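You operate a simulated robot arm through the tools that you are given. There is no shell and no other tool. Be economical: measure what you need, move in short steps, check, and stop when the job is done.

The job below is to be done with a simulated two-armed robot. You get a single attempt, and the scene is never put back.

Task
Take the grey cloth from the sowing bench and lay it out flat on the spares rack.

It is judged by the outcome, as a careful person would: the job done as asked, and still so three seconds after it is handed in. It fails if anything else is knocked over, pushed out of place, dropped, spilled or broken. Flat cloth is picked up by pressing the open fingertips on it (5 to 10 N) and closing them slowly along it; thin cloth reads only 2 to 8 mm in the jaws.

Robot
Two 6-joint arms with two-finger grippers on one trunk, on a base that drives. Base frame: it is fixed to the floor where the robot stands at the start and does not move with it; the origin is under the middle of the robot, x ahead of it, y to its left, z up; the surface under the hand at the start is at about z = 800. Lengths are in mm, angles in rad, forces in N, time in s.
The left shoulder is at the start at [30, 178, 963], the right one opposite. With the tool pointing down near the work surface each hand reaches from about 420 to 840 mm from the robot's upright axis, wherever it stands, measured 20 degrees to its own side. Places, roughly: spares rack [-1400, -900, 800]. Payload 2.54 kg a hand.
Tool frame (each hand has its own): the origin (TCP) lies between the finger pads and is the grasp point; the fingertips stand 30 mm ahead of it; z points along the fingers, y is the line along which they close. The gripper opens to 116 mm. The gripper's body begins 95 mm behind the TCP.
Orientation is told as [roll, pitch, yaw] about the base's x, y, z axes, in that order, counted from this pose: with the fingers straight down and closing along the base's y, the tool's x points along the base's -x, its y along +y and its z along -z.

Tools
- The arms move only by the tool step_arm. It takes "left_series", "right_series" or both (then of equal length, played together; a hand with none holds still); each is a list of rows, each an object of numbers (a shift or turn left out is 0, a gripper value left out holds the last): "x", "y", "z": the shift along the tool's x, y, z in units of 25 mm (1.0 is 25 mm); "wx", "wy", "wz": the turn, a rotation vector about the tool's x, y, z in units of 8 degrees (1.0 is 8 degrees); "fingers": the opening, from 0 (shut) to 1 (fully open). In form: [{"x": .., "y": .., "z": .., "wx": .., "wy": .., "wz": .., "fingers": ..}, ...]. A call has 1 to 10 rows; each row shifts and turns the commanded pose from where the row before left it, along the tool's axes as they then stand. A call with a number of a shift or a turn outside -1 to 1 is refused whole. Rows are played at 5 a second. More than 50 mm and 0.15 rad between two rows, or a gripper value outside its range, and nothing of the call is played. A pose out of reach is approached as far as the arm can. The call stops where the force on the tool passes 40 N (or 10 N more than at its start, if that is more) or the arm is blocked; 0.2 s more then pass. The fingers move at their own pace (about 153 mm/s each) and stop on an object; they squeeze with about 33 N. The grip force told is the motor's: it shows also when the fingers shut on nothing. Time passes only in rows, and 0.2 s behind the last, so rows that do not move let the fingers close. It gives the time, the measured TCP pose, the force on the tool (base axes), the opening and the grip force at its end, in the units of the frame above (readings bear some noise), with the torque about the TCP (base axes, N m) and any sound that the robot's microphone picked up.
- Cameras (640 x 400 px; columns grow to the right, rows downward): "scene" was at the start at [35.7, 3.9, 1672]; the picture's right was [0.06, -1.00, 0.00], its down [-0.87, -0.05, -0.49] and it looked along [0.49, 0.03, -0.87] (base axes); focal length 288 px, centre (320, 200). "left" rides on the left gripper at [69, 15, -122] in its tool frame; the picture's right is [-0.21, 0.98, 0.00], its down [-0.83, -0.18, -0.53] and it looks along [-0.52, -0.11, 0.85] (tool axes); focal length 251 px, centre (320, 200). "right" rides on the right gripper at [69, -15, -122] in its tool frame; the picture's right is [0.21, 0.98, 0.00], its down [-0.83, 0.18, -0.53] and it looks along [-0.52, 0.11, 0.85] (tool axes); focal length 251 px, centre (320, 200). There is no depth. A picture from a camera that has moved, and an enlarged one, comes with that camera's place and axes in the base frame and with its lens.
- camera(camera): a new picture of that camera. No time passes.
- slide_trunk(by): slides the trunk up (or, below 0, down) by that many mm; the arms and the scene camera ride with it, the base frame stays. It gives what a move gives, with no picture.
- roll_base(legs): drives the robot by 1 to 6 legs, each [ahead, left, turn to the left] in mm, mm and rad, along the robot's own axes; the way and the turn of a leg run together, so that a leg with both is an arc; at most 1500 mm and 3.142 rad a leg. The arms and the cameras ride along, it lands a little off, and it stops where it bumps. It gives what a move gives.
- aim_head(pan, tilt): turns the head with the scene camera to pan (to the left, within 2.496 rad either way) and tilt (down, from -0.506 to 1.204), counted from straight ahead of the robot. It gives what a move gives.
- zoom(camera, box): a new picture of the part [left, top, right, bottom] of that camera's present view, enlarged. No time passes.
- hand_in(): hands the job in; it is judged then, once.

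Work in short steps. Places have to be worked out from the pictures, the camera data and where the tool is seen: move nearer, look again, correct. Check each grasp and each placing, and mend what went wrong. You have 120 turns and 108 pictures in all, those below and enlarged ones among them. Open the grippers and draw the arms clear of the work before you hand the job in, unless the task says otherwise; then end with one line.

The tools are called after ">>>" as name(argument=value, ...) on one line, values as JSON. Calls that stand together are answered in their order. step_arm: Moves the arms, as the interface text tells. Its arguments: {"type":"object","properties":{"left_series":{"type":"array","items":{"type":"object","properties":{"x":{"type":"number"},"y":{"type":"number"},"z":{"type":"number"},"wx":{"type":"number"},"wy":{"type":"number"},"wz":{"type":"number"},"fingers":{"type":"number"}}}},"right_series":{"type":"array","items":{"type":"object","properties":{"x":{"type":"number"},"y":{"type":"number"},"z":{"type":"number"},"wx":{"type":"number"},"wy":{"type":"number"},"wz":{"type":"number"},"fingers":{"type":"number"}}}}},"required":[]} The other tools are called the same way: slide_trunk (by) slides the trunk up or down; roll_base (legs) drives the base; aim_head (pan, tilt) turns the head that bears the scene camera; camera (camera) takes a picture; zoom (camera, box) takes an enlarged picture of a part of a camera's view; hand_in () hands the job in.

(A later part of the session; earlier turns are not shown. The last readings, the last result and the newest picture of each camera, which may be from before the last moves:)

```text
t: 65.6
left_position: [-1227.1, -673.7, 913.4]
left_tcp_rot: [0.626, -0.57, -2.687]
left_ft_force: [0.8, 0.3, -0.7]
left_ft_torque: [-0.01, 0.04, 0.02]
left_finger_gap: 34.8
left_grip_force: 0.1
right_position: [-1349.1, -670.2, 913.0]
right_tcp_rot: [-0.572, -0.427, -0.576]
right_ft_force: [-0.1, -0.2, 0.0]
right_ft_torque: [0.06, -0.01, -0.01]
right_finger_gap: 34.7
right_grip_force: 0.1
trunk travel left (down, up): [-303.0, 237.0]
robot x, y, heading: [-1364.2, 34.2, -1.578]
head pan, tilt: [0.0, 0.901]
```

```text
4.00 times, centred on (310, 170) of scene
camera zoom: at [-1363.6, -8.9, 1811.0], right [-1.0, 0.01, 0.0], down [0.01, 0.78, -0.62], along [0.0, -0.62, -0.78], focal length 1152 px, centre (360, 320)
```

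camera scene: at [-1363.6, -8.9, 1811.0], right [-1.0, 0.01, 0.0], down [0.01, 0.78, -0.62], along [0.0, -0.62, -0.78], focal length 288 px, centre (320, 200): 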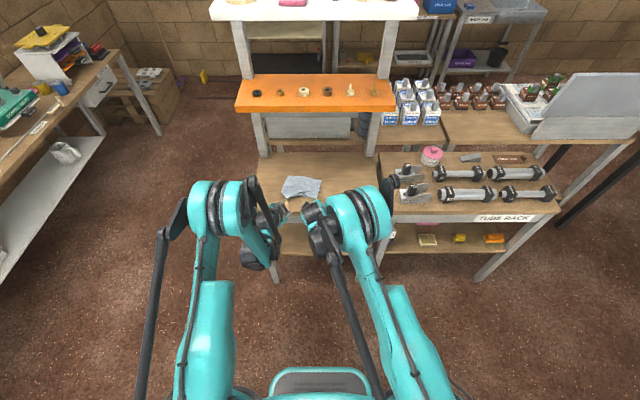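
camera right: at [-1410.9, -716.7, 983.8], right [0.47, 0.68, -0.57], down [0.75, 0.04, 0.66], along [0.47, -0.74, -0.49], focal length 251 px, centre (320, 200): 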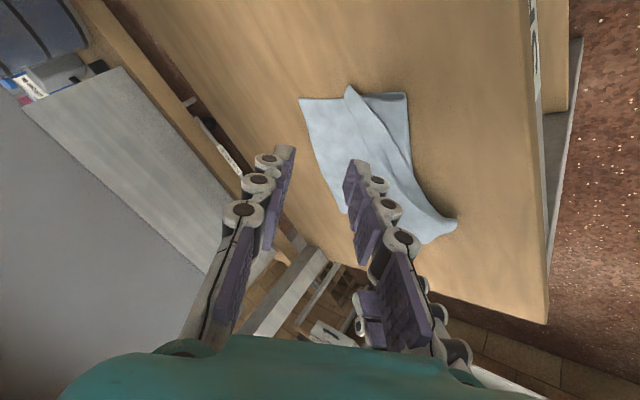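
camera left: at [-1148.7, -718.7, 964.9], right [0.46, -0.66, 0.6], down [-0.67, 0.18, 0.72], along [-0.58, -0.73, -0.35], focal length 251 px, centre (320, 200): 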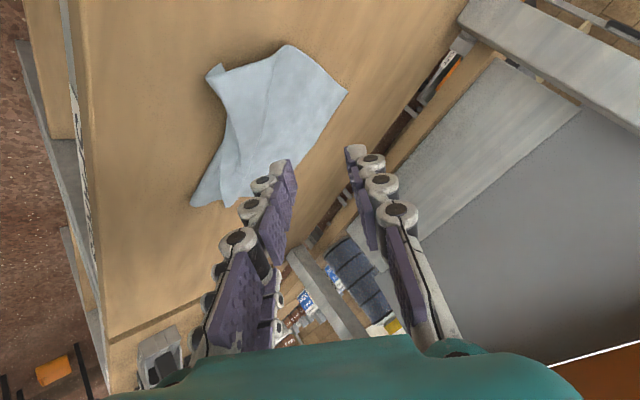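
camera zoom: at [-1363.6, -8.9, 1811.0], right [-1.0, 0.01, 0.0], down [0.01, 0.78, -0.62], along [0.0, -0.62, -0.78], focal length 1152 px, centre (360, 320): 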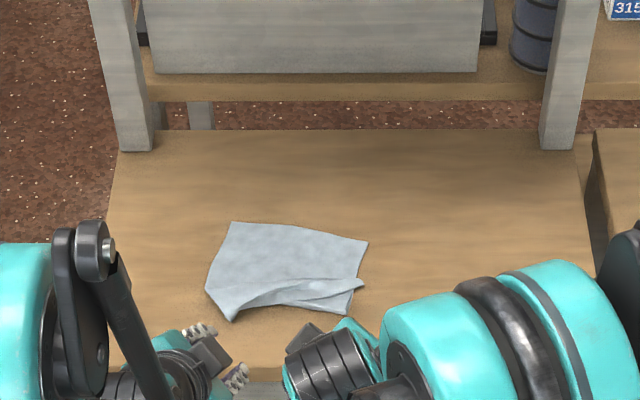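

The rear two-thirds is flat, but there's a pleat near the front edge. I take closer views from the wrist cameras.

>>> camera(camera="left")

>>> camera(camera="right")

>>> zoom(camera="scene", box=[275, 165, 335, 205])

```text
41 pictures are left
camera left: at [-1148.1, -568.3, 966.0], right [0.46, -0.66, 0.6], down [-0.67, 0.19, 0.72], along [-0.58, -0.73, -0.35], focal length 251 px, centre (320, 200)
```

left: 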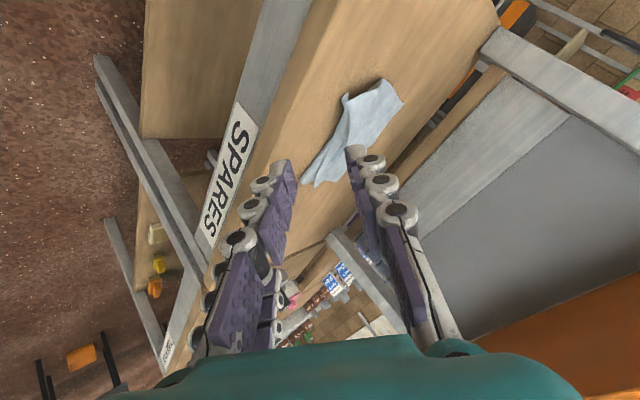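

```text
40 pictures are left
camera right: at [-1410.4, -566.2, 984.9], right [0.47, 0.68, -0.57], down [0.75, 0.04, 0.66], along [0.47, -0.74, -0.49], focal length 251 px, centre (320, 200)
```

right: 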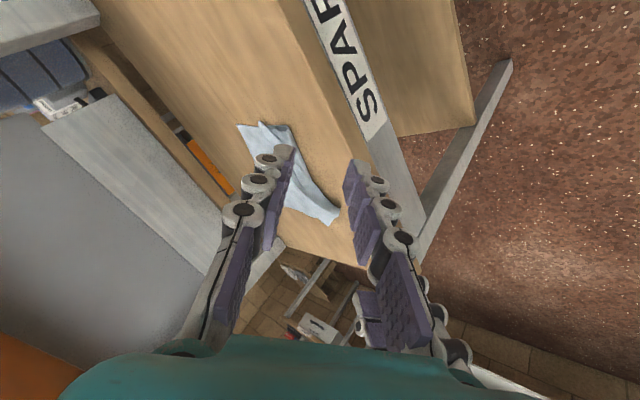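

```text
10.00 times, centred on (305, 185) of scene
camera zoom: at [-1363.6, -8.9, 1811.0], right [-1.0, 0.01, 0.0], down [0.01, 0.78, -0.62], along [0.0, -0.62, -0.78], focal length 2879 px, centre (470, 350)
```

zoom: 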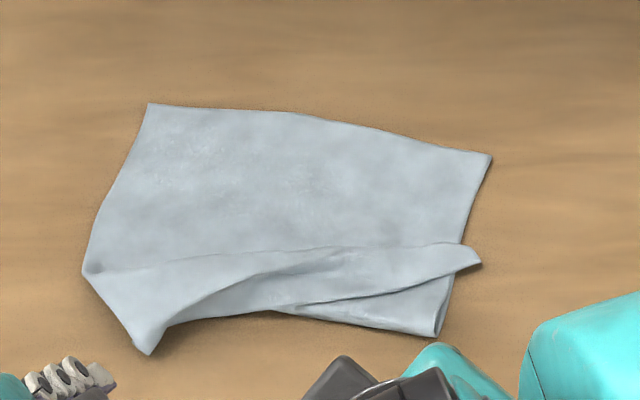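

The near edge strip has flipped over on top, with its right corner at about (−1368,−864). The cloth is also rotated about 12° and would reach the front edge once unfolded. First I'll drag the flat part deeper onto the rack by pressing closed fingertips on it, so I drive forward with the fingers shut.

>>> roll_base(legs=[[220, 0, 0]])

>>> step_arm(left_series=[{"x": 0.35, "y": 0.62, "z": 0.174, "fingers": 0}, {}, {}], right_series=[{"x": 0.2, "y": -0.15, "z": 0, "fingers": 0}, {}, {}])

>>> slide_trunk(by=-70)

>>> camera(camera="left")

>>> camera(camera="right")

```text
t: 67.3
left_position: [-1225.9, -896.6, 913.0]
left_tcp_rot: [0.622, -0.569, -2.685]
left_ft_force: [-0.5, -0.9, -0.8]
left_ft_torque: [0.0, 0.04, -0.01]
left_finger_gap: 34.7
left_grip_force: 0.1
right_position: [-1346.7, -894.1, 911.5]
right_tcp_rot: [-0.57, -0.426, -0.575]
right_ft_force: [0.3, -0.7, -0.3]
right_ft_torque: [0.05, -0.02, -0.02]
right_finger_gap: 34.7
right_grip_force: 0.1
trunk travel left (down, up): [-303.0, 237.0]
robot x, y, heading: [-1367.2, -185.4, -1.575]
head pan, tilt: [0.0, 0.901]
```

```text
t: 68.1
left_position: [-1209.8, -904.7, 912.4]
left_tcp_rot: [0.623, -0.571, -2.684]
left_ft_force: [-0.3, 0.1, 0.2]
left_ft_torque: [0.0, 0.04, 0.0]
left_finger_gap: 0.1
left_grip_force: 28.9
right_position: [-1354.3, -892.0, 911.8]
right_tcp_rot: [-0.57, -0.425, -0.575]
right_ft_force: [0.1, 0.1, -0.9]
right_ft_torque: [0.01, -0.03, -0.05]
right_finger_gap: 0.0
right_grip_force: 28.9
trunk travel left (down, up): [-303.0, 237.0]
robot x, y, heading: [-1364.5, -186.5, -1.572]
head pan, tilt: [0.0, 0.901]
```

```text
t: 69.2
left_position: [-1210.0, -903.3, 842.5]
left_tcp_rot: [0.622, -0.569, -2.684]
left_ft_force: [-0.3, 0.3, 0.5]
left_ft_torque: [0.0, -0.04, -0.04]
left_finger_gap: 0.2
left_grip_force: 28.2
right_position: [-1354.5, -892.9, 841.3]
right_tcp_rot: [-0.574, -0.426, -0.575]
right_ft_force: [0.4, 0.6, 0.5]
right_ft_torque: [-0.01, -0.01, 0.02]
right_finger_gap: 0.0
right_grip_force: 29.0
trunk travel left (down, up): [-233.0, 307.0]
robot x, y, heading: [-1362.0, -185.6, -1.573]
head pan, tilt: [0.0, 0.901]
```

```text
38 pictures are left
camera left: at [-1132.0, -799.3, 895.5], right [0.46, -0.66, 0.6], down [-0.67, 0.18, 0.72], along [-0.58, -0.73, -0.35], focal length 251 px, centre (320, 200)
```

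left: 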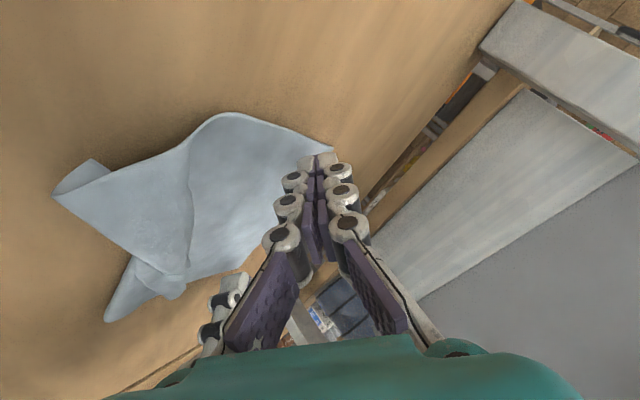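

```text
37 pictures are left
camera right: at [-1415.9, -788.5, 914.2], right [0.47, 0.68, -0.57], down [0.75, 0.04, 0.66], along [0.47, -0.73, -0.49], focal length 251 px, centre (320, 200)
```

right: 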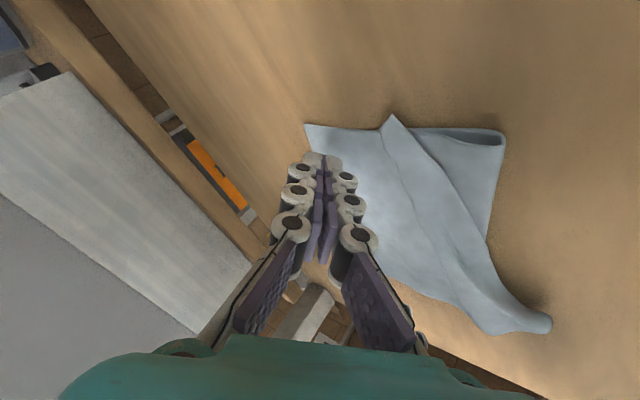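

The views are clear and the fingertips are over the flat rear part. I lower to touch.

>>> slide_trunk(by=-10)

>>> step_arm(left_series=[{"x": 0.043, "y": -0.039, "z": 0.055}, {}], right_series=[{"x": 0.033, "y": 0.039, "z": 0.061}, {}])

```text
t: 69.7
left_position: [-1210.1, -905.0, 831.4]
left_tcp_rot: [0.622, -0.571, -2.684]
left_ft_force: [0.0, -0.3, -0.4]
left_ft_torque: [0.02, 0.02, 0.03]
left_finger_gap: 0.0
left_grip_force: 28.7
right_position: [-1353.2, -892.6, 831.2]
right_tcp_rot: [-0.57, -0.427, -0.574]
right_ft_force: [-0.3, 0.9, 0.0]
right_ft_torque: [-0.02, -0.01, -0.05]
right_finger_gap: 0.0
right_grip_force: 29.1
trunk travel left (down, up): [-223.0, 317.0]
robot x, y, heading: [-1361.0, -184.0, -1.574]
head pan, tilt: [0.0, 0.901]
```

```text
t: 70.3
left_position: [-1209.9, -903.3, 830.2]
left_tcp_rot: [0.625, -0.571, -2.683]
left_ft_force: [-0.9, -0.3, 0.1]
left_ft_torque: [-0.01, 0.01, -0.04]
left_finger_gap: 0.2
left_grip_force: 28.9
right_position: [-1353.6, -892.3, 830.1]
right_tcp_rot: [-0.572, -0.427, -0.574]
right_ft_force: [-0.3, -1.0, 6.9]
right_ft_torque: [-0.03, 0.03, 0.0]
right_finger_gap: 0.2
right_grip_force: 28.6
trunk travel left (down, up): [-223.0, 317.0]
robot x, y, heading: [-1360.2, -189.6, -1.566]
head pan, tilt: [0.0, 0.901]
```

The right touches with 7 N. I lower the left a little more.

>>> step_arm(left_series=[{"x": 0.043, "y": -0.039, "z": 0.055}, {}])

```text
t: 70.9
left_position: [-1211.0, -903.8, 829.2]
left_tcp_rot: [0.624, -0.57, -2.686]
left_ft_force: [-1.0, 2.2, 9.6]
left_ft_torque: [-0.04, 0.04, -0.01]
left_finger_gap: 0.0
left_grip_force: 28.9
right_position: [-1353.8, -893.1, 830.1]
right_tcp_rot: [-0.572, -0.426, -0.574]
right_ft_force: [0.9, -0.7, 3.7]
right_ft_torque: [-0.05, 0.0, 0.0]
right_finger_gap: 0.1
right_grip_force: 29.1
trunk travel left (down, up): [-223.0, 317.0]
robot x, y, heading: [-1363.8, -188.0, -1.574]
head pan, tilt: [0.0, 0.901]
```

Both press lightly. I slide the cloth deeper, left 45 mm and right 70 mm, which also takes out the rotation.

>>> step_arm(left_series=[{"x": -0.134, "y": 0.211, "z": 0.259}, {"x": -0.134, "y": 0.211, "z": 0.259}, {"x": -0.134, "y": 0.211, "z": 0.259}, {"x": -0.134, "y": 0.211, "z": 0.259}, {"x": -0.134, "y": 0.211, "z": 0.259}], right_series=[{"x": -0.268, "y": -0.319, "z": 0.375}, {"x": -0.276, "y": -0.329, "z": 0.36}, {"x": -0.276, "y": -0.329, "z": 0.36}, {"x": -0.276, "y": -0.329, "z": 0.36}, {"x": -0.276, "y": -0.329, "z": 0.36}])

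>>> camera(camera="left")

>>> camera(camera="right")

```text
t: 72.1
left_position: [-1210.1, -947.8, 829.4]
left_tcp_rot: [0.625, -0.57, -2.686]
left_ft_force: [-0.5, 1.4, 2.9]
left_ft_torque: [0.01, 0.04, 0.04]
left_finger_gap: 0.0
left_grip_force: 28.3
right_position: [-1354.7, -962.9, 829.7]
right_tcp_rot: [-0.575, -0.426, -0.574]
right_ft_force: [-0.7, 3.1, 11.0]
right_ft_torque: [-0.03, 0.07, -0.02]
right_finger_gap: 0.4
right_grip_force: 28.4
trunk travel left (down, up): [-223.0, 317.0]
robot x, y, heading: [-1362.8, -188.0, -1.579]
head pan, tilt: [0.0, 0.901]
```

```text
36 pictures are left
camera left: at [-1132.1, -843.4, 881.8], right [0.46, -0.65, 0.6], down [-0.67, 0.18, 0.72], along [-0.58, -0.73, -0.35], focal length 251 px, centre (320, 200)
```

left: 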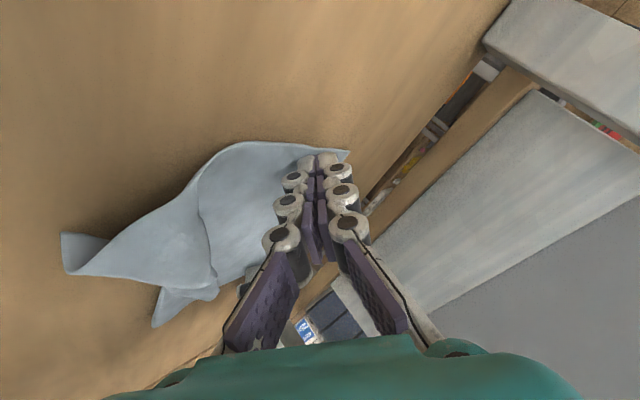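

```text
35 pictures are left
camera right: at [-1417.0, -857.8, 902.3], right [0.47, 0.68, -0.57], down [0.75, 0.04, 0.66], along [0.47, -0.74, -0.49], focal length 251 px, centre (320, 200)
```

right: 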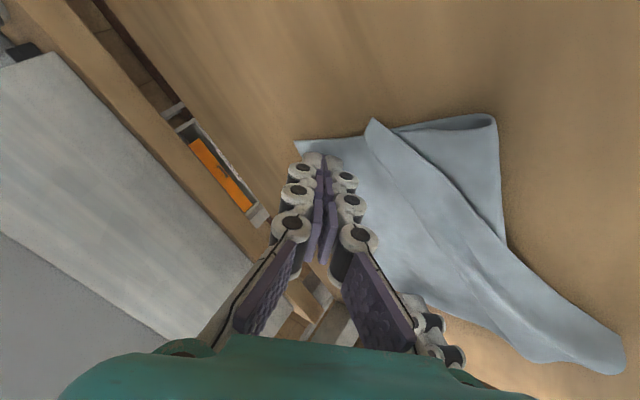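

The drag worked: the hem is at y ≈ −1009/−997, nearly square. The flipped near-right corner lies at (−1378,−931). I'll hold the cloth with the left fingertip and use the right fingertip to drag that flap back towards the robot, starting by raising the right and moving it above the flap.

>>> step_arm(right_series=[{"x": -0.413, "y": -0.493, "z": -0.766}, {"x": 0.553, "y": 0.429, "z": -0.574}, {"x": 0.553, "y": 0.429, "z": -0.574}, {"x": 0.553, "y": 0.429, "z": -0.574}, {"x": 0.29, "y": 0.345, "z": 0.536}, {}])

>>> camera(camera="right")

```text
t: 73.5
left_position: [-1210.0, -948.7, 828.4]
left_tcp_rot: [0.625, -0.573, -2.686]
left_ft_force: [-0.7, -1.1, 13.4]
left_ft_torque: [-0.11, 0.04, -0.01]
left_finger_gap: 0.0
left_grip_force: 28.5
right_position: [-1364.4, -895.5, 837.5]
right_tcp_rot: [-0.573, -0.426, -0.573]
right_ft_force: [-0.4, -0.6, 0.1]
right_ft_torque: [0.02, -0.01, 0.01]
right_finger_gap: 0.0
right_grip_force: 28.5
trunk travel left (down, up): [-223.0, 317.0]
robot x, y, heading: [-1362.8, -183.4, -1.573]
head pan, tilt: [0.0, 0.901]
```

```text
34 pictures are left
camera right: at [-1426.4, -790.6, 909.4], right [0.47, 0.68, -0.57], down [0.75, 0.04, 0.66], along [0.47, -0.73, -0.49], focal length 251 px, centre (320, 200)
```

right: 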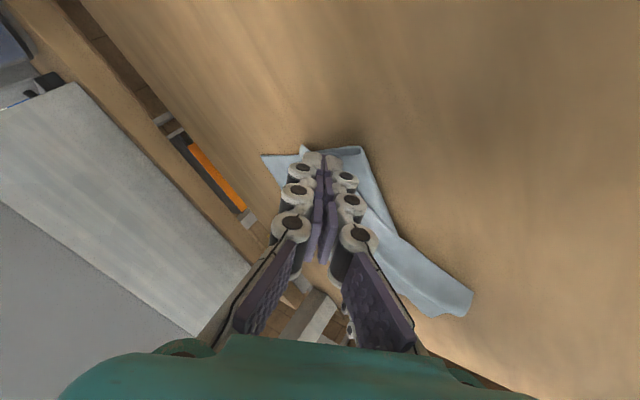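

The right tip is right over the flap's corner. I press down onto it.

>>> step_arm(right_series=[{"x": 0.05, "y": 0.059, "z": 0.092}, {"x": 0.05, "y": 0.059, "z": 0.092}, {}])

```text
t: 74.3
left_position: [-1211.2, -948.3, 829.2]
left_tcp_rot: [0.627, -0.571, -2.684]
left_ft_force: [-0.9, -0.6, 13.6]
left_ft_torque: [-0.13, 0.06, 0.01]
left_finger_gap: 0.0
left_grip_force: 29.0
right_position: [-1365.9, -896.0, 831.5]
right_tcp_rot: [-0.572, -0.426, -0.575]
right_ft_force: [0.2, 0.0, 1.2]
right_ft_torque: [-0.01, 0.0, 0.01]
right_finger_gap: 0.0
right_grip_force: 29.3
trunk travel left (down, up): [-223.0, 317.0]
robot x, y, heading: [-1364.8, -190.1, -1.574]
head pan, tilt: [0.0, 0.901]
```

Light contact. I press slightly more and drag 60 mm towards the robot.

>>> step_arm(right_series=[{"x": 0.017, "y": 0.02, "z": 0.031}, {"x": 0.247, "y": 0.294, "z": -0.322}, {"x": 0.247, "y": 0.294, "z": -0.322}, {"x": 0.247, "y": 0.294, "z": -0.322}, {"x": 0.247, "y": 0.294, "z": -0.322}, {"x": 0.247, "y": 0.294, "z": -0.322}])

>>> camera(camera="right")

>>> camera(camera="left")

```text
t: 75.7
left_position: [-1211.6, -948.5, 830.0]
left_tcp_rot: [0.625, -0.571, -2.686]
left_ft_force: [-1.6, 1.0, 13.0]
left_ft_torque: [-0.09, 0.05, 0.0]
left_finger_gap: 0.1
left_grip_force: 28.8
right_position: [-1364.9, -832.2, 830.0]
right_tcp_rot: [-0.57, -0.427, -0.576]
right_ft_force: [-1.0, -1.1, 2.3]
right_ft_torque: [-0.03, -0.05, -0.01]
right_finger_gap: 0.0
right_grip_force: 28.9
trunk travel left (down, up): [-223.0, 317.0]
robot x, y, heading: [-1362.5, -187.6, -1.572]
head pan, tilt: [0.0, 0.901]
```

```text
33 pictures are left
camera right: at [-1427.1, -727.5, 902.4], right [0.47, 0.68, -0.57], down [0.75, 0.04, 0.66], along [0.47, -0.73, -0.49], focal length 251 px, centre (320, 200)
```

right: 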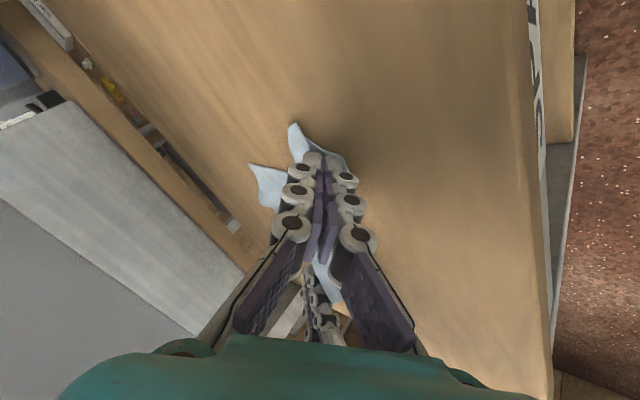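

```text
32 pictures are left
camera left: at [-1132.3, -843.7, 881.4], right [0.46, -0.65, 0.6], down [-0.67, 0.18, 0.72], along [-0.58, -0.73, -0.35], focal length 251 px, centre (320, 200)
```

left: 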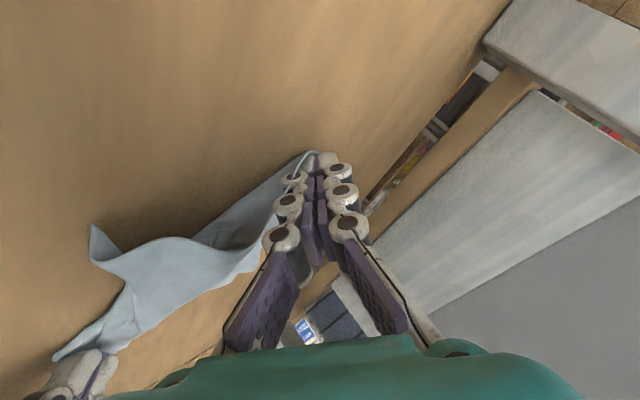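

The drag pulled both layers, so friction won't separate them. The flap's near-right corner now sticks out alone at about (−1396,−858) and can be pinched as a single layer. I raise both hands, draw the left back from under the shelf, and set both vertical again.

>>> step_arm(left_series=[{"x": -0.432, "y": 0.394, "z": -0.546}, {"x": -0.432, "y": 0.394, "z": -0.546}, {"x": 0.373, "y": -0.587, "z": -0.719}, {"x": 0.373, "y": -0.587, "z": -0.719}, {"x": 0.373, "y": -0.587, "z": -0.719}, {"wx": 0.754, "wy": 0.643, "wz": -0.133}, {"wx": 0.754, "wy": 0.643, "wz": -0.133}, {"wx": 0.754, "wy": 0.643, "wz": -0.133}, {"wx": 0.754, "wy": 0.643, "wz": -0.133}, {"wx": 0.754, "wy": 0.643, "wz": -0.133}], right_series=[{"x": -0.33, "y": -0.394, "z": -0.613}, {"x": -0.33, "y": -0.394, "z": -0.613}, {}, {}, {}, {"wx": -0.766, "wy": 0.643}, {"wx": -0.766, "wy": 0.643}, {"wx": -0.766, "wy": 0.643}, {"wx": -0.766, "wy": 0.643}, {"wx": -0.766, "wy": 0.643}])

>>> step_arm(left_series=[{"wy": 1}, {"wy": 0.25}, {}], right_series=[{"fingers": 0.25}, {}, {}])

>>> camera(camera="right")

>>> camera(camera="left")

```text
t: 77.9
left_position: [-1210.6, -875.4, 868.1]
left_tcp_rot: [-0.005, -0.171, -2.447]
left_ft_force: [-0.4, 0.1, -0.2]
left_ft_torque: [0.02, 0.0, 0.0]
left_finger_gap: 0.0
left_grip_force: 28.4
right_position: [-1365.0, -835.0, 868.6]
right_tcp_rot: [0.002, 0.002, -0.703]
right_ft_force: [0.0, -0.2, -0.6]
right_ft_torque: [0.06, -0.01, 0.02]
right_finger_gap: 0.0
right_grip_force: 28.7
trunk travel left (down, up): [-223.0, 317.0]
robot x, y, heading: [-1365.4, -186.3, -1.583]
head pan, tilt: [0.0, 0.901]
```

```text
t: 78.7
left_position: [-1210.8, -874.1, 869.2]
left_tcp_rot: [0.0, 0.003, -2.447]
left_ft_force: [0.0, 0.7, 0.4]
left_ft_torque: [0.04, 0.0, 0.03]
left_finger_gap: 0.0
left_grip_force: 28.3
right_position: [-1366.9, -834.8, 869.0]
right_tcp_rot: [0.001, 0.001, -0.702]
right_ft_force: [-0.2, -0.7, 0.1]
right_ft_torque: [0.01, 0.0, 0.0]
right_finger_gap: 28.9
right_grip_force: 0.0
trunk travel left (down, up): [-223.0, 317.0]
robot x, y, heading: [-1364.0, -187.8, -1.573]
head pan, tilt: [0.0, 0.901]
```

```text
31 pictures are left
camera right: at [-1427.2, -800.2, 991.3], right [0.47, 0.88, 0.0], down [0.75, -0.39, 0.53], along [0.47, -0.25, -0.85], focal length 251 px, centre (320, 200)
```

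right: 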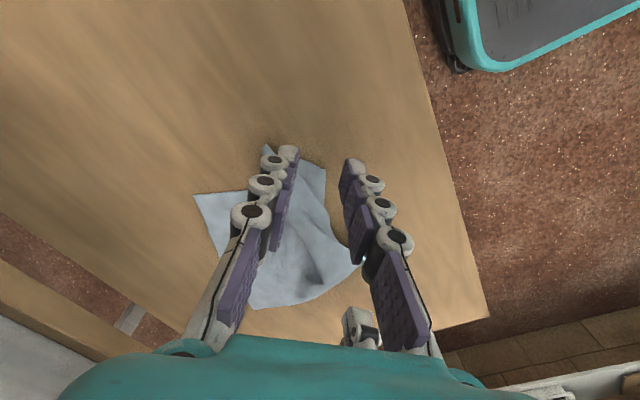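

```text
30 pictures are left
camera left: at [-1148.3, -841.9, 989.8], right [0.46, -0.89, 0.0], down [-0.75, -0.39, 0.53], along [-0.47, -0.24, -0.85], focal length 251 px, centre (320, 200)
```

left: 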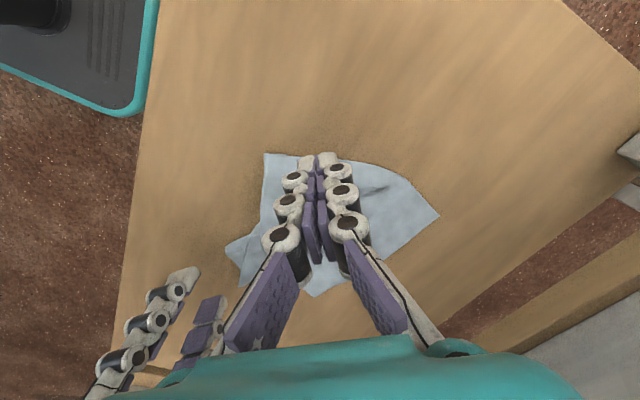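

From above, the hem is at (−1217,−1001) and (−1376,−951), the near-left corner at (−1234,−836), and the folded near-right corner tip at about (−1388,−873). The left hand's closing axis suits that right corner. I move the right hand away and bring the left over it.

>>> step_arm(right_series=[{"x": 0.99, "y": -0.31, "z": -0.48}, {"x": 0.99, "y": -0.31, "z": -0.48}, {"x": 0.99, "y": -0.31, "z": -0.48}, {"x": 0.99, "y": -0.31, "z": -0.48}, {"x": 0.99, "y": -0.31, "z": -0.48}])

>>> step_arm(left_series=[{"x": -0.703, "y": -0.649, "fingers": 0.25}, {"x": -0.703, "y": -0.649}, {"x": -0.703, "y": -0.649}, {"x": -0.703, "y": -0.649}, {"x": -0.703, "y": -0.649}, {"x": -0.703, "y": -0.649}, {"x": -0.703, "y": -0.649}, {}])

>>> camera(camera="left")

```text
t: 79.9
left_position: [-1211.6, -873.8, 869.6]
left_tcp_rot: [0.001, 0.001, -2.447]
left_ft_force: [-0.8, 0.7, 0.4]
left_ft_torque: [0.0, -0.01, -0.03]
left_finger_gap: 0.0
left_grip_force: 29.0
right_position: [-1486.6, -785.2, 929.3]
right_tcp_rot: [-0.001, -0.001, -0.7]
right_ft_force: [-0.2, 0.6, -0.6]
right_ft_torque: [-0.01, -0.06, -0.01]
right_finger_gap: 28.9
right_grip_force: 0.1
trunk travel left (down, up): [-223.0, 317.0]
robot x, y, heading: [-1363.1, -187.3, -1.582]
head pan, tilt: [0.0, 0.901]
```

```text
t: 81.7
left_position: [-1379.1, -866.1, 869.9]
left_tcp_rot: [-0.001, 0.001, -2.445]
left_ft_force: [0.1, -0.5, 0.3]
left_ft_torque: [0.0, -0.01, 0.0]
left_finger_gap: 29.0
left_grip_force: 0.1
right_position: [-1485.5, -784.5, 929.6]
right_tcp_rot: [0.0, 0.0, -0.701]
right_ft_force: [0.6, -0.1, -0.4]
right_ft_torque: [-0.01, 0.01, 0.01]
right_finger_gap: 28.9
right_grip_force: 0.1
trunk travel left (down, up): [-223.0, 317.0]
robot x, y, heading: [-1362.0, -187.1, -1.578]
head pan, tilt: [0.0, 0.901]
```

```text
29 pictures are left
camera left: at [-1315.8, -833.4, 990.4], right [0.46, -0.89, 0.0], down [-0.75, -0.39, 0.53], along [-0.47, -0.25, -0.85], focal length 251 px, centre (320, 200)
```

left: 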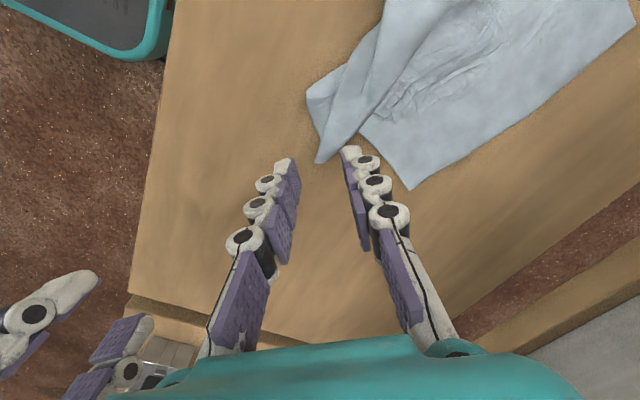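

The flap's corner tip, at (−1389,−871), lies on bare table, single layered and between the fingers. I lower onto it.

>>> step_arm(left_series=[{"x": 0.12, "y": 0.1, "z": 0.7, "fingers": 0.23}, {"z": 0.7}, {"z": 0.12}, {}])

>>> step_arm(left_series=[{"z": 0.05}, {}])

```text
t: 82.7
left_position: [-1375.1, -866.2, 831.6]
left_tcp_rot: [0.003, -0.003, -2.445]
left_ft_force: [-2.4, -5.9, 20.3]
left_ft_torque: [-0.4, -0.37, -0.17]
left_finger_gap: 28.7
left_grip_force: 1.1
right_position: [-1484.8, -784.3, 930.7]
right_tcp_rot: [-0.002, 0.0, -0.702]
right_ft_force: [-0.1, -1.1, 0.7]
right_ft_torque: [0.0, 0.02, 0.03]
right_finger_gap: 28.9
right_grip_force: 0.1
trunk travel left (down, up): [-223.0, 317.0]
robot x, y, heading: [-1367.7, -184.2, -1.576]
head pan, tilt: [0.0, 0.901]
```

```text
t: 83.3
left_position: [-1373.9, -865.3, 829.1]
left_tcp_rot: [-0.001, 0.0, -2.445]
left_ft_force: [0.2, -8.2, 26.6]
left_ft_torque: [-0.23, -0.34, 0.0]
left_finger_gap: 32.6
left_grip_force: 3.5
right_position: [-1485.4, -784.9, 930.6]
right_tcp_rot: [-0.001, 0.0, -0.702]
right_ft_force: [0.3, -0.4, -0.2]
right_ft_torque: [-0.02, 0.02, 0.02]
right_finger_gap: 28.9
right_grip_force: 0.0
trunk travel left (down, up): [-223.0, 317.0]
robot x, y, heading: [-1363.3, -187.2, -1.571]
head pan, tilt: [0.0, 0.901]
```

That presses a bit hard, so I ease up 1 mm and close slowly.

>>> step_arm(left_series=[{"z": -0.06}, {"fingers": 0.2}, {"fingers": 0.17}, {"fingers": 0.14}, {"fingers": 0.11}, {"fingers": 0.08}, {"fingers": 0.05}, {"fingers": 0.02}, {"fingers": 0.0}, {}])

>>> step_arm(left_series=[{"z": -0.5}, {"z": -0.5}, {}])

>>> camera(camera="left")

```text
t: 85.5
left_position: [-1374.5, -866.2, 830.0]
left_tcp_rot: [0.0, 0.001, -2.448]
left_ft_force: [0.6, -0.4, 1.8]
left_ft_torque: [-0.1, -0.1, -0.01]
left_finger_gap: 4.5
left_grip_force: 33.4
right_position: [-1485.3, -784.5, 930.1]
right_tcp_rot: [0.0, 0.0, -0.7]
right_ft_force: [0.5, -0.1, 0.1]
right_ft_torque: [-0.02, 0.02, -0.02]
right_finger_gap: 29.2
right_grip_force: 0.1
trunk travel left (down, up): [-223.0, 317.0]
robot x, y, heading: [-1361.1, -185.9, -1.572]
head pan, tilt: [0.0, 0.901]
```

```text
t: 86.3
left_position: [-1373.5, -865.8, 855.7]
left_tcp_rot: [-0.002, 0.0, -2.448]
left_ft_force: [0.3, 0.2, -2.1]
left_ft_torque: [0.03, 0.0, 0.02]
left_finger_gap: 4.6
left_grip_force: 34.0
right_position: [-1486.0, -784.7, 928.8]
right_tcp_rot: [0.001, 0.001, -0.702]
right_ft_force: [0.1, 0.6, -0.3]
right_ft_torque: [-0.04, -0.03, 0.0]
right_finger_gap: 29.1
right_grip_force: 0.0
trunk travel left (down, up): [-223.0, 317.0]
robot x, y, heading: [-1362.2, -188.4, -1.573]
head pan, tilt: [0.0, 0.901]
```

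```text
28 pictures are left
camera left: at [-1311.2, -832.3, 976.1], right [0.46, -0.89, 0.0], down [-0.75, -0.39, 0.53], along [-0.47, -0.25, -0.85], focal length 251 px, centre (320, 200)
```

left: 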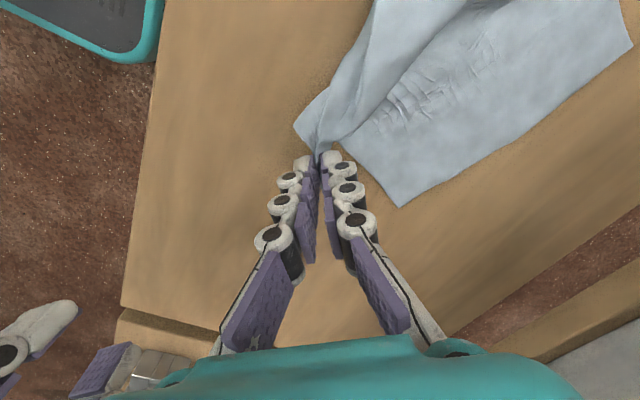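

The flap alone is held. I lift it, swing it towards the robot to about (−1330,−785), and look.

>>> step_arm(left_series=[{"z": -0.7}, {"x": 0.85, "y": -0.33, "z": -0.3}, {"x": 0.85, "y": -0.33}, {"x": 0.85, "y": -0.33}, {"x": 0.85, "y": -0.33, "z": 0.3}, {"z": 0.5}, {}])

>>> camera(camera="left")

>>> camera(camera="right")

```text
t: 87.9
left_position: [-1329.7, -788.6, 861.1]
left_tcp_rot: [0.001, -0.001, -2.447]
left_ft_force: [0.4, 0.0, -2.6]
left_ft_torque: [-0.01, 0.02, 0.02]
left_finger_gap: 4.7
left_grip_force: 34.3
right_position: [-1484.9, -784.9, 929.4]
right_tcp_rot: [0.0, -0.001, -0.702]
right_ft_force: [-0.6, 0.1, 0.3]
right_ft_torque: [0.01, 0.04, -0.04]
right_finger_gap: 29.3
right_grip_force: 0.0
trunk travel left (down, up): [-223.0, 317.0]
robot x, y, heading: [-1361.6, -188.0, -1.572]
head pan, tilt: [0.0, 0.901]
```

```text
27 pictures are left
camera left: at [-1266.8, -754.7, 981.9], right [0.46, -0.89, 0.0], down [-0.75, -0.39, 0.53], along [-0.47, -0.25, -0.85], focal length 251 px, centre (320, 200)
```

left: 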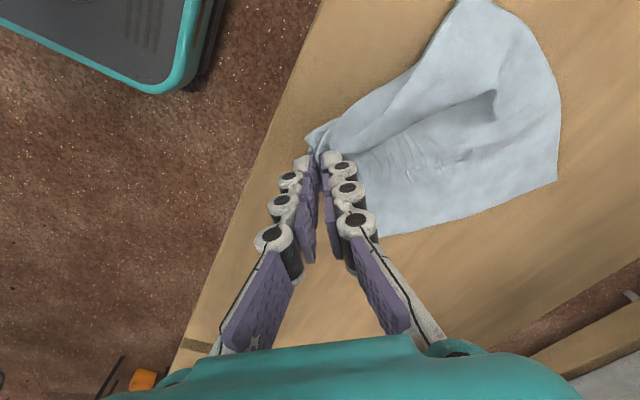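

```text
26 pictures are left
camera right: at [-1547.6, -750.5, 1051.3], right [0.47, 0.88, 0.0], down [0.75, -0.39, 0.53], along [0.47, -0.25, -0.85], focal length 251 px, centre (320, 200)
```

right: 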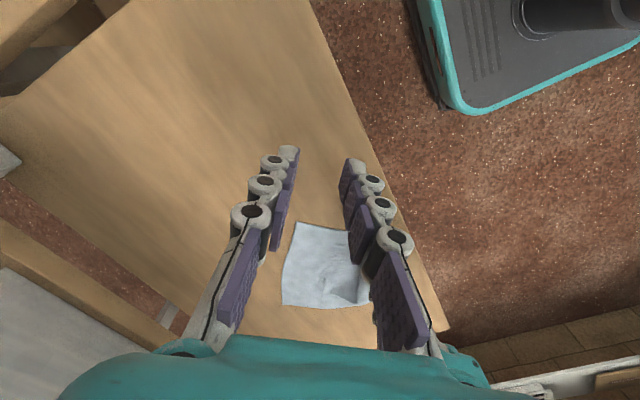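

That unfolded it nicely; the corner tip is about 30 mm inside the front edge. I lower it to the surface, open slowly and lift clear.

>>> step_arm(left_series=[{"z": 0.6}, {"z": 0.55}, {}, {"fingers": 0.05}, {"fingers": 0.1}, {"fingers": 0.15}, {"fingers": 0.22}, {"fingers": 0.3}])

>>> step_arm(left_series=[{"z": -0.6}, {"z": -1}, {"z": -1}, {"z": -1}, {}])

>>> camera(camera="left")

```text
t: 89.7
left_position: [-1329.4, -786.1, 832.3]
left_tcp_rot: [0.0, 0.001, -2.447]
left_ft_force: [-1.2, 0.7, 2.6]
left_ft_torque: [0.01, -0.04, 0.02]
left_finger_gap: 35.2
left_grip_force: 0.0
right_position: [-1486.1, -784.0, 929.4]
right_tcp_rot: [0.0, 0.001, -0.7]
right_ft_force: [-0.7, -0.2, -1.0]
right_ft_torque: [0.01, 0.01, -0.02]
right_finger_gap: 29.1
right_grip_force: 0.0
trunk travel left (down, up): [-223.0, 317.0]
robot x, y, heading: [-1360.2, -186.7, -1.579]
head pan, tilt: [0.0, 0.901]
```

```text
t: 90.9
left_position: [-1328.2, -788.9, 921.9]
left_tcp_rot: [0.0, -0.001, -2.448]
left_ft_force: [0.3, 0.6, -0.7]
left_ft_torque: [0.03, -0.01, 0.02]
left_finger_gap: 34.9
left_grip_force: 0.0
right_position: [-1486.3, -785.3, 929.1]
right_tcp_rot: [0.001, 0.0, -0.701]
right_ft_force: [-0.3, -0.3, -0.6]
right_ft_torque: [0.02, 0.02, 0.0]
right_finger_gap: 28.9
right_grip_force: 0.0
trunk travel left (down, up): [-223.0, 317.0]
robot x, y, heading: [-1361.3, -185.3, -1.571]
head pan, tilt: [0.0, 0.901]
```

```text
25 pictures are left
camera left: at [-1266.2, -754.7, 1043.6], right [0.46, -0.89, 0.0], down [-0.75, -0.39, 0.53], along [-0.47, -0.24, -0.85], focal length 251 px, centre (320, 200)
```

left: 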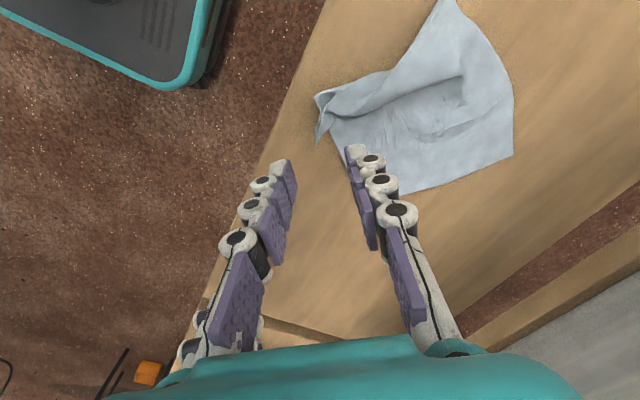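

Much better. I move the left hand aside, up and to the left, to see the whole cloth.

>>> step_arm(left_series=[{"x": 0.93, "y": 0.53, "z": -0.3}, {"x": 0.93, "y": 0.53, "z": -0.3}, {"x": 0.93, "y": 0.53, "z": -0.3}, {"x": 0.93, "y": 0.53, "z": -0.3}, {"x": 0.93, "y": 0.53, "z": -0.3}, {"x": 0.93, "y": 0.53, "z": -0.3}, {}])

>>> camera(camera="left")

>>> zoom(camera="scene", box=[240, 150, 400, 260])

```text
t: 92.5
left_position: [-1171.5, -757.6, 967.6]
left_tcp_rot: [0.0, 0.001, -2.447]
left_ft_force: [0.9, 0.6, 0.0]
left_ft_torque: [0.04, 0.0, -0.02]
left_finger_gap: 34.5
left_grip_force: 0.1
right_position: [-1487.0, -784.9, 929.0]
right_tcp_rot: [0.001, 0.0, -0.701]
right_ft_force: [0.2, -0.6, 0.9]
right_ft_torque: [-0.03, -0.02, -0.03]
right_finger_gap: 29.0
right_grip_force: 0.1
trunk travel left (down, up): [-223.0, 317.0]
robot x, y, heading: [-1363.4, -188.4, -1.576]
head pan, tilt: [0.0, 0.901]
```

```text
24 pictures are left
camera left: at [-1109.7, -724.8, 1089.1], right [0.46, -0.89, 0.0], down [-0.75, -0.39, 0.53], along [-0.47, -0.24, -0.85], focal length 251 px, centre (320, 200)
```

left: 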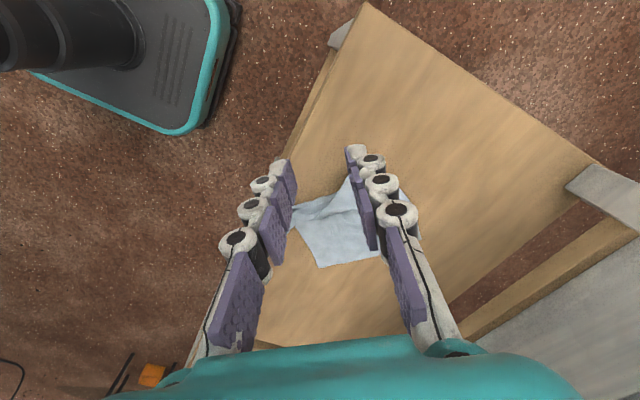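

```text
3.64 times, centred on (320, 205) of scene
camera zoom: at [-1365.2, -232.8, 1730.9], right [-1.0, 0.0, 0.0], down [0.0, 0.78, -0.62], along [0.0, -0.62, -0.78], focal length 1047 px, centre (320, 182)
```

zoom: 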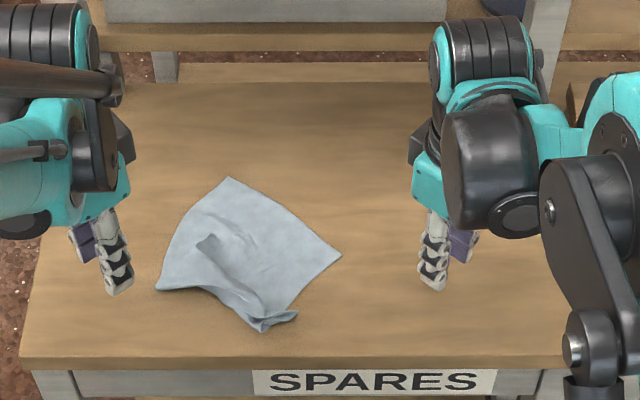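

Clear view now. The corners are at: far-left (−1260,−979), right (−1389,−871), near-left (−1193,−828), with a bunched near-right corner near (−1323,−785). The cloth needs to rotate about 40° to fit squarely. I'll pin the far-left corner with the left fingertips and swing the right corner deeper with the right. Left goes first: down, then forward.

>>> step_arm(left_series=[{"x": -0.872, "y": 0.414, "z": 0.8, "fingers": 0}, {"x": -0.872, "y": 0.414, "z": 0.8}, {"x": -0.872, "y": 0.414, "z": 0.8}, {"x": -0.872, "y": 0.414, "z": 0.8}, {"x": -0.872, "y": 0.414, "z": 0.7}, {"x": -0.872, "y": 0.414}, {"x": -0.872, "y": 0.414}, {"x": -0.872, "y": 0.414}, {"x": -0.872, "y": 0.414}, {}])

>>> step_arm(right_series=[{"x": -0.883, "y": 0.033, "z": 0.39, "fingers": 0}, {"x": -0.883, "y": 0.033, "z": 0.39}, {"x": -0.883, "y": 0.033, "z": 0.39}, {"x": -0.883, "y": 0.033, "z": 0.39}, {"x": -0.883, "y": 0.033, "z": 0.39}, {"x": -0.883, "y": 0.033, "z": 0.39}, {"x": -0.883, "y": 0.033, "z": 0.39}, {}])

>>> camera(camera="right")

>>> camera(camera="left")

```text
t: 94.7
left_position: [-1263.6, -956.2, 871.0]
left_tcp_rot: [-0.001, 0.0, -2.448]
left_ft_force: [-0.6, 0.1, 1.3]
left_ft_torque: [-0.01, 0.01, -0.01]
left_finger_gap: 0.0
left_grip_force: 28.1
right_position: [-1485.5, -784.3, 929.8]
right_tcp_rot: [0.0, 0.0, -0.701]
right_ft_force: [-0.4, -0.2, -0.6]
right_ft_torque: [0.0, 0.07, 0.0]
right_finger_gap: 29.0
right_grip_force: 0.0
trunk travel left (down, up): [-223.0, 317.0]
robot x, y, heading: [-1362.4, -189.2, -1.577]
head pan, tilt: [0.0, 0.901]
```

```text
t: 96.5
left_position: [-1263.0, -955.3, 870.3]
left_tcp_rot: [0.001, -0.001, -2.446]
left_ft_force: [-0.4, -0.7, 0.3]
left_ft_torque: [-0.05, 0.02, -0.03]
left_finger_gap: 0.0
left_grip_force: 28.4
right_position: [-1361.7, -878.9, 861.2]
right_tcp_rot: [0.0, 0.003, -0.7]
right_ft_force: [-0.3, -0.5, 0.2]
right_ft_torque: [-0.05, -0.02, -0.01]
right_finger_gap: 0.0
right_grip_force: 29.0
trunk travel left (down, up): [-223.0, 317.0]
robot x, y, heading: [-1364.9, -187.6, -1.574]
head pan, tilt: [0.0, 0.901]
```

```text
22 pictures are left
camera right: at [-1424.4, -844.9, 982.2], right [0.47, 0.88, 0.0], down [0.75, -0.39, 0.53], along [0.47, -0.25, -0.85], focal length 251 px, centre (320, 200)
```

right: 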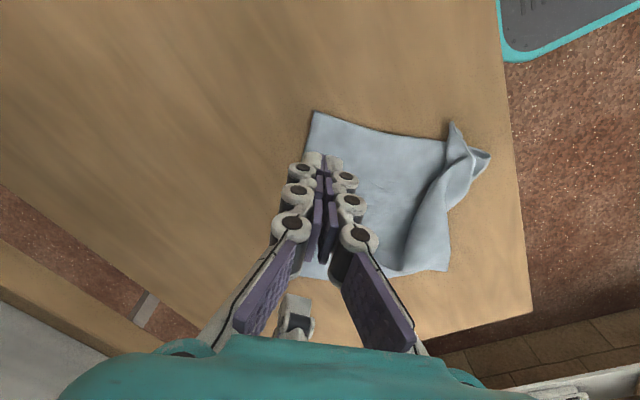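

```text
21 pictures are left
camera left: at [-1200.5, -922.4, 991.1], right [0.46, -0.89, 0.0], down [-0.75, -0.39, 0.53], along [-0.47, -0.25, -0.85], focal length 251 px, centre (320, 200)
```

left: 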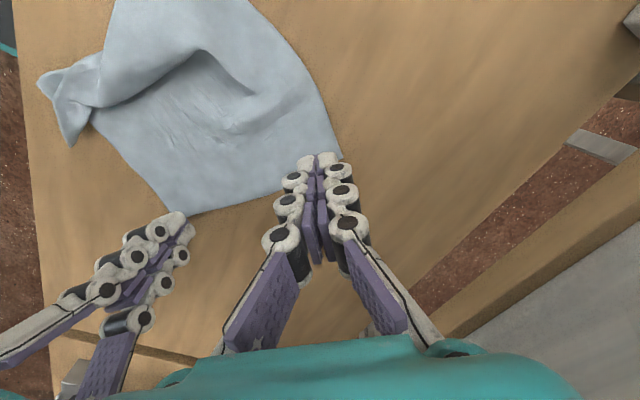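

Both tips are over their corners, so I lower to contact.

>>> step_arm(left_series=[{"z": 0.8}, {"z": 0.72}, {"z": 0.08}, {}], right_series=[{"z": 0.6}, {"z": 0.56}, {"z": 0.08}, {}])

```text
t: 97.5
left_position: [-1264.7, -954.9, 828.4]
left_tcp_rot: [0.0, 0.001, -2.447]
left_ft_force: [0.1, 0.2, 0.4]
left_ft_torque: [-0.02, -0.01, 0.0]
left_finger_gap: 0.0
left_grip_force: 28.7
right_position: [-1364.2, -877.9, 829.1]
right_tcp_rot: [0.0, 0.001, -0.702]
right_ft_force: [-0.8, 0.3, 0.8]
right_ft_torque: [-0.03, 0.03, 0.0]
right_finger_gap: 0.0
right_grip_force: 28.3
trunk travel left (down, up): [-223.0, 317.0]
robot x, y, heading: [-1367.8, -187.6, -1.572]
head pan, tilt: [0.0, 0.901]
```

>>> step_arm(left_series=[{"z": 0.06}, {}, {}], right_series=[{"z": 0.06}, {}, {}])

```text
t: 98.3
left_position: [-1264.0, -955.5, 829.0]
left_tcp_rot: [0.001, 0.0, -2.448]
left_ft_force: [1.4, -3.3, 9.9]
left_ft_torque: [-0.1, -0.05, 0.02]
left_finger_gap: 0.1
left_grip_force: 28.8
right_position: [-1364.3, -879.4, 829.2]
right_tcp_rot: [-0.001, 0.0, -0.702]
right_ft_force: [0.5, -0.6, 1.0]
right_ft_torque: [-0.07, -0.01, 0.03]
right_finger_gap: 0.0
right_grip_force: 28.3
trunk travel left (down, up): [-223.0, 317.0]
robot x, y, heading: [-1362.2, -186.7, -1.579]
head pan, tilt: [0.0, 0.901]
```

The left pins with 10 N. I press the right 1 mm more and swing it deeper along an arc.

>>> step_arm(right_series=[{"z": 0.045}, {"x": -0.11, "y": -0.443}, {"x": -0.11, "y": -0.443}, {"x": -0.11, "y": -0.443}, {"x": -0.11, "y": -0.443}, {"x": -0.245, "y": -0.369}, {"x": -0.245, "y": -0.369}, {"x": -0.245, "y": -0.369}, {"x": -0.245, "y": -0.369}, {}])

>>> camera(camera="right")

>>> camera(camera="left")

```text
t: 100.5
left_position: [-1264.0, -954.7, 829.5]
left_tcp_rot: [0.0, 0.001, -2.448]
left_ft_force: [0.0, 1.2, 9.0]
left_ft_torque: [0.05, -0.02, 0.0]
left_finger_gap: 0.1
left_grip_force: 28.8
right_position: [-1390.7, -950.1, 834.7]
right_tcp_rot: [0.0, -0.001, -0.701]
right_ft_force: [0.5, 0.2, -0.9]
right_ft_torque: [0.0, 0.0, 0.0]
right_finger_gap: 0.0
right_grip_force: 28.5
right hand out of reach, approached as far as the arm can: row 8, 9
trunk travel left (down, up): [-223.0, 317.0]
robot x, y, heading: [-1363.4, -186.0, -1.575]
head pan, tilt: [0.0, 0.901]
```

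```text
20 pictures are left
camera right: at [-1453.0, -915.4, 956.8], right [0.47, 0.88, 0.0], down [0.75, -0.39, 0.54], along [0.47, -0.25, -0.84], focal length 251 px, centre (320, 200)
```

right: 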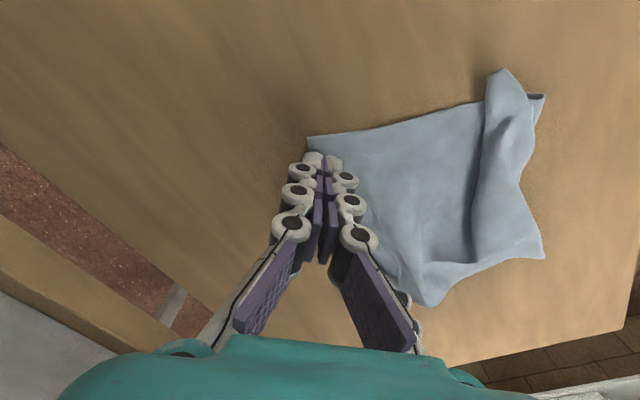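

```text
19 pictures are left
camera left: at [-1201.3, -921.5, 949.4], right [0.46, -0.89, 0.0], down [-0.75, -0.39, 0.53], along [-0.47, -0.25, -0.85], focal length 251 px, centre (320, 200)
```

left: 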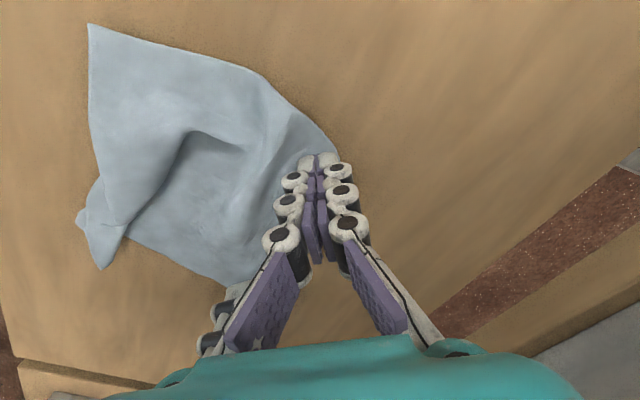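

It swung nearly square. I'd like the cloth about 40 mm deeper before stretching out the near corners, so I re-seat the right tip and press.

>>> step_arm(right_series=[{"x": 0.386, "y": 0.46}, {"z": 0.2}, {"z": 0.07}, {}, {}])

```text
t: 101.7
left_position: [-1264.2, -954.6, 828.5]
left_tcp_rot: [-0.001, -0.001, -2.447]
left_ft_force: [0.2, -0.3, 4.5]
left_ft_torque: [-0.03, -0.04, 0.02]
left_finger_gap: 0.0
left_grip_force: 28.0
right_position: [-1391.4, -933.6, 827.7]
right_tcp_rot: [-0.002, -0.001, -0.701]
right_ft_force: [0.0, -3.6, 12.0]
right_ft_torque: [-0.12, 0.06, 0.03]
right_finger_gap: 0.0
right_grip_force: 28.9
trunk travel left (down, up): [-223.0, 317.0]
robot x, y, heading: [-1367.2, -188.8, -1.574]
head pan, tilt: [0.0, 0.901]
```

Both press lightly at 5 and 12 N. I nudge the base forward 45 mm to slide the whole cloth deeper, then lift the hands.

>>> roll_base(legs=[[45, 0, 0]])

>>> step_arm(left_series=[{"z": -0.8}, {"z": -0.8}, {"x": 0.643, "y": -0.766}, {"x": 0.643, "y": -0.766}, {"x": 0.643, "y": -0.766}, {"x": 0.643, "y": -0.766}, {"x": 0.643, "y": -0.766}], right_series=[{"z": -0.8}, {"z": -0.8}, {"x": 0.8, "y": -0.2}, {"x": 0.8, "y": -0.2}, {"x": 0.8, "y": -0.2}, {"x": 0.8, "y": 0.2}, {"x": 0.8, "y": 0.4}])

>>> zoom(camera="scene", box=[240, 150, 400, 260])

>>> camera(camera="right")

```text
t: 102.7
left_position: [-1264.9, -999.5, 829.2]
left_tcp_rot: [-0.002, -0.001, -2.447]
left_ft_force: [-0.3, 0.1, 1.4]
left_ft_torque: [0.01, 0.01, 0.01]
left_finger_gap: 0.0
left_grip_force: 28.4
right_position: [-1392.7, -979.8, 829.8]
right_tcp_rot: [-0.003, 0.001, -0.702]
right_ft_force: [0.4, -0.1, 14.8]
right_ft_torque: [-0.01, -0.04, 0.02]
right_finger_gap: 0.0
right_grip_force: 28.8
trunk travel left (down, up): [-223.0, 317.0]
robot x, y, heading: [-1361.5, -232.1, -1.575]
head pan, tilt: [0.0, 0.901]
```

```text
t: 104.2
left_position: [-1264.2, -877.7, 867.8]
left_tcp_rot: [0.001, 0.001, -2.447]
left_ft_force: [-0.5, -0.5, 0.5]
left_ft_torque: [-0.05, 0.02, -0.03]
left_finger_gap: 0.0
left_grip_force: 28.8
right_position: [-1467.9, -915.1, 869.2]
right_tcp_rot: [0.001, -0.001, -0.702]
right_ft_force: [0.6, 0.6, 0.2]
right_ft_torque: [-0.05, -0.02, 0.0]
right_finger_gap: 0.1
right_grip_force: 28.8
trunk travel left (down, up): [-223.0, 317.0]
robot x, y, heading: [-1363.6, -231.8, -1.572]
head pan, tilt: [0.0, 0.901]
```

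```text
3.64 times, centred on (320, 205) of scene
camera zoom: at [-1365.2, -276.6, 1731.0], right [-1.0, 0.0, 0.0], down [0.0, 0.78, -0.62], along [0.0, -0.62, -0.78], focal length 1047 px, centre (320, 182)
```

zoom: 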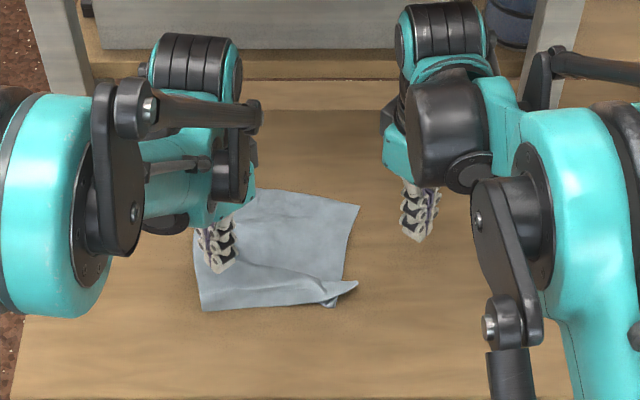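

```text
17 pictures are left
camera right: at [-1530.5, -880.7, 990.7], right [0.47, 0.88, 0.0], down [0.75, -0.39, 0.53], along [0.47, -0.25, -0.85], focal length 251 px, centre (320, 200)
```

right: 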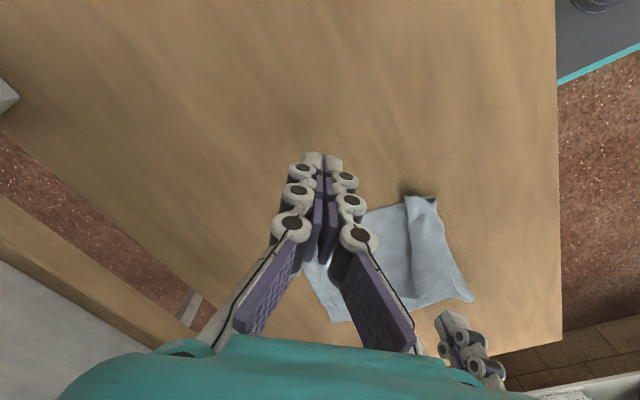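

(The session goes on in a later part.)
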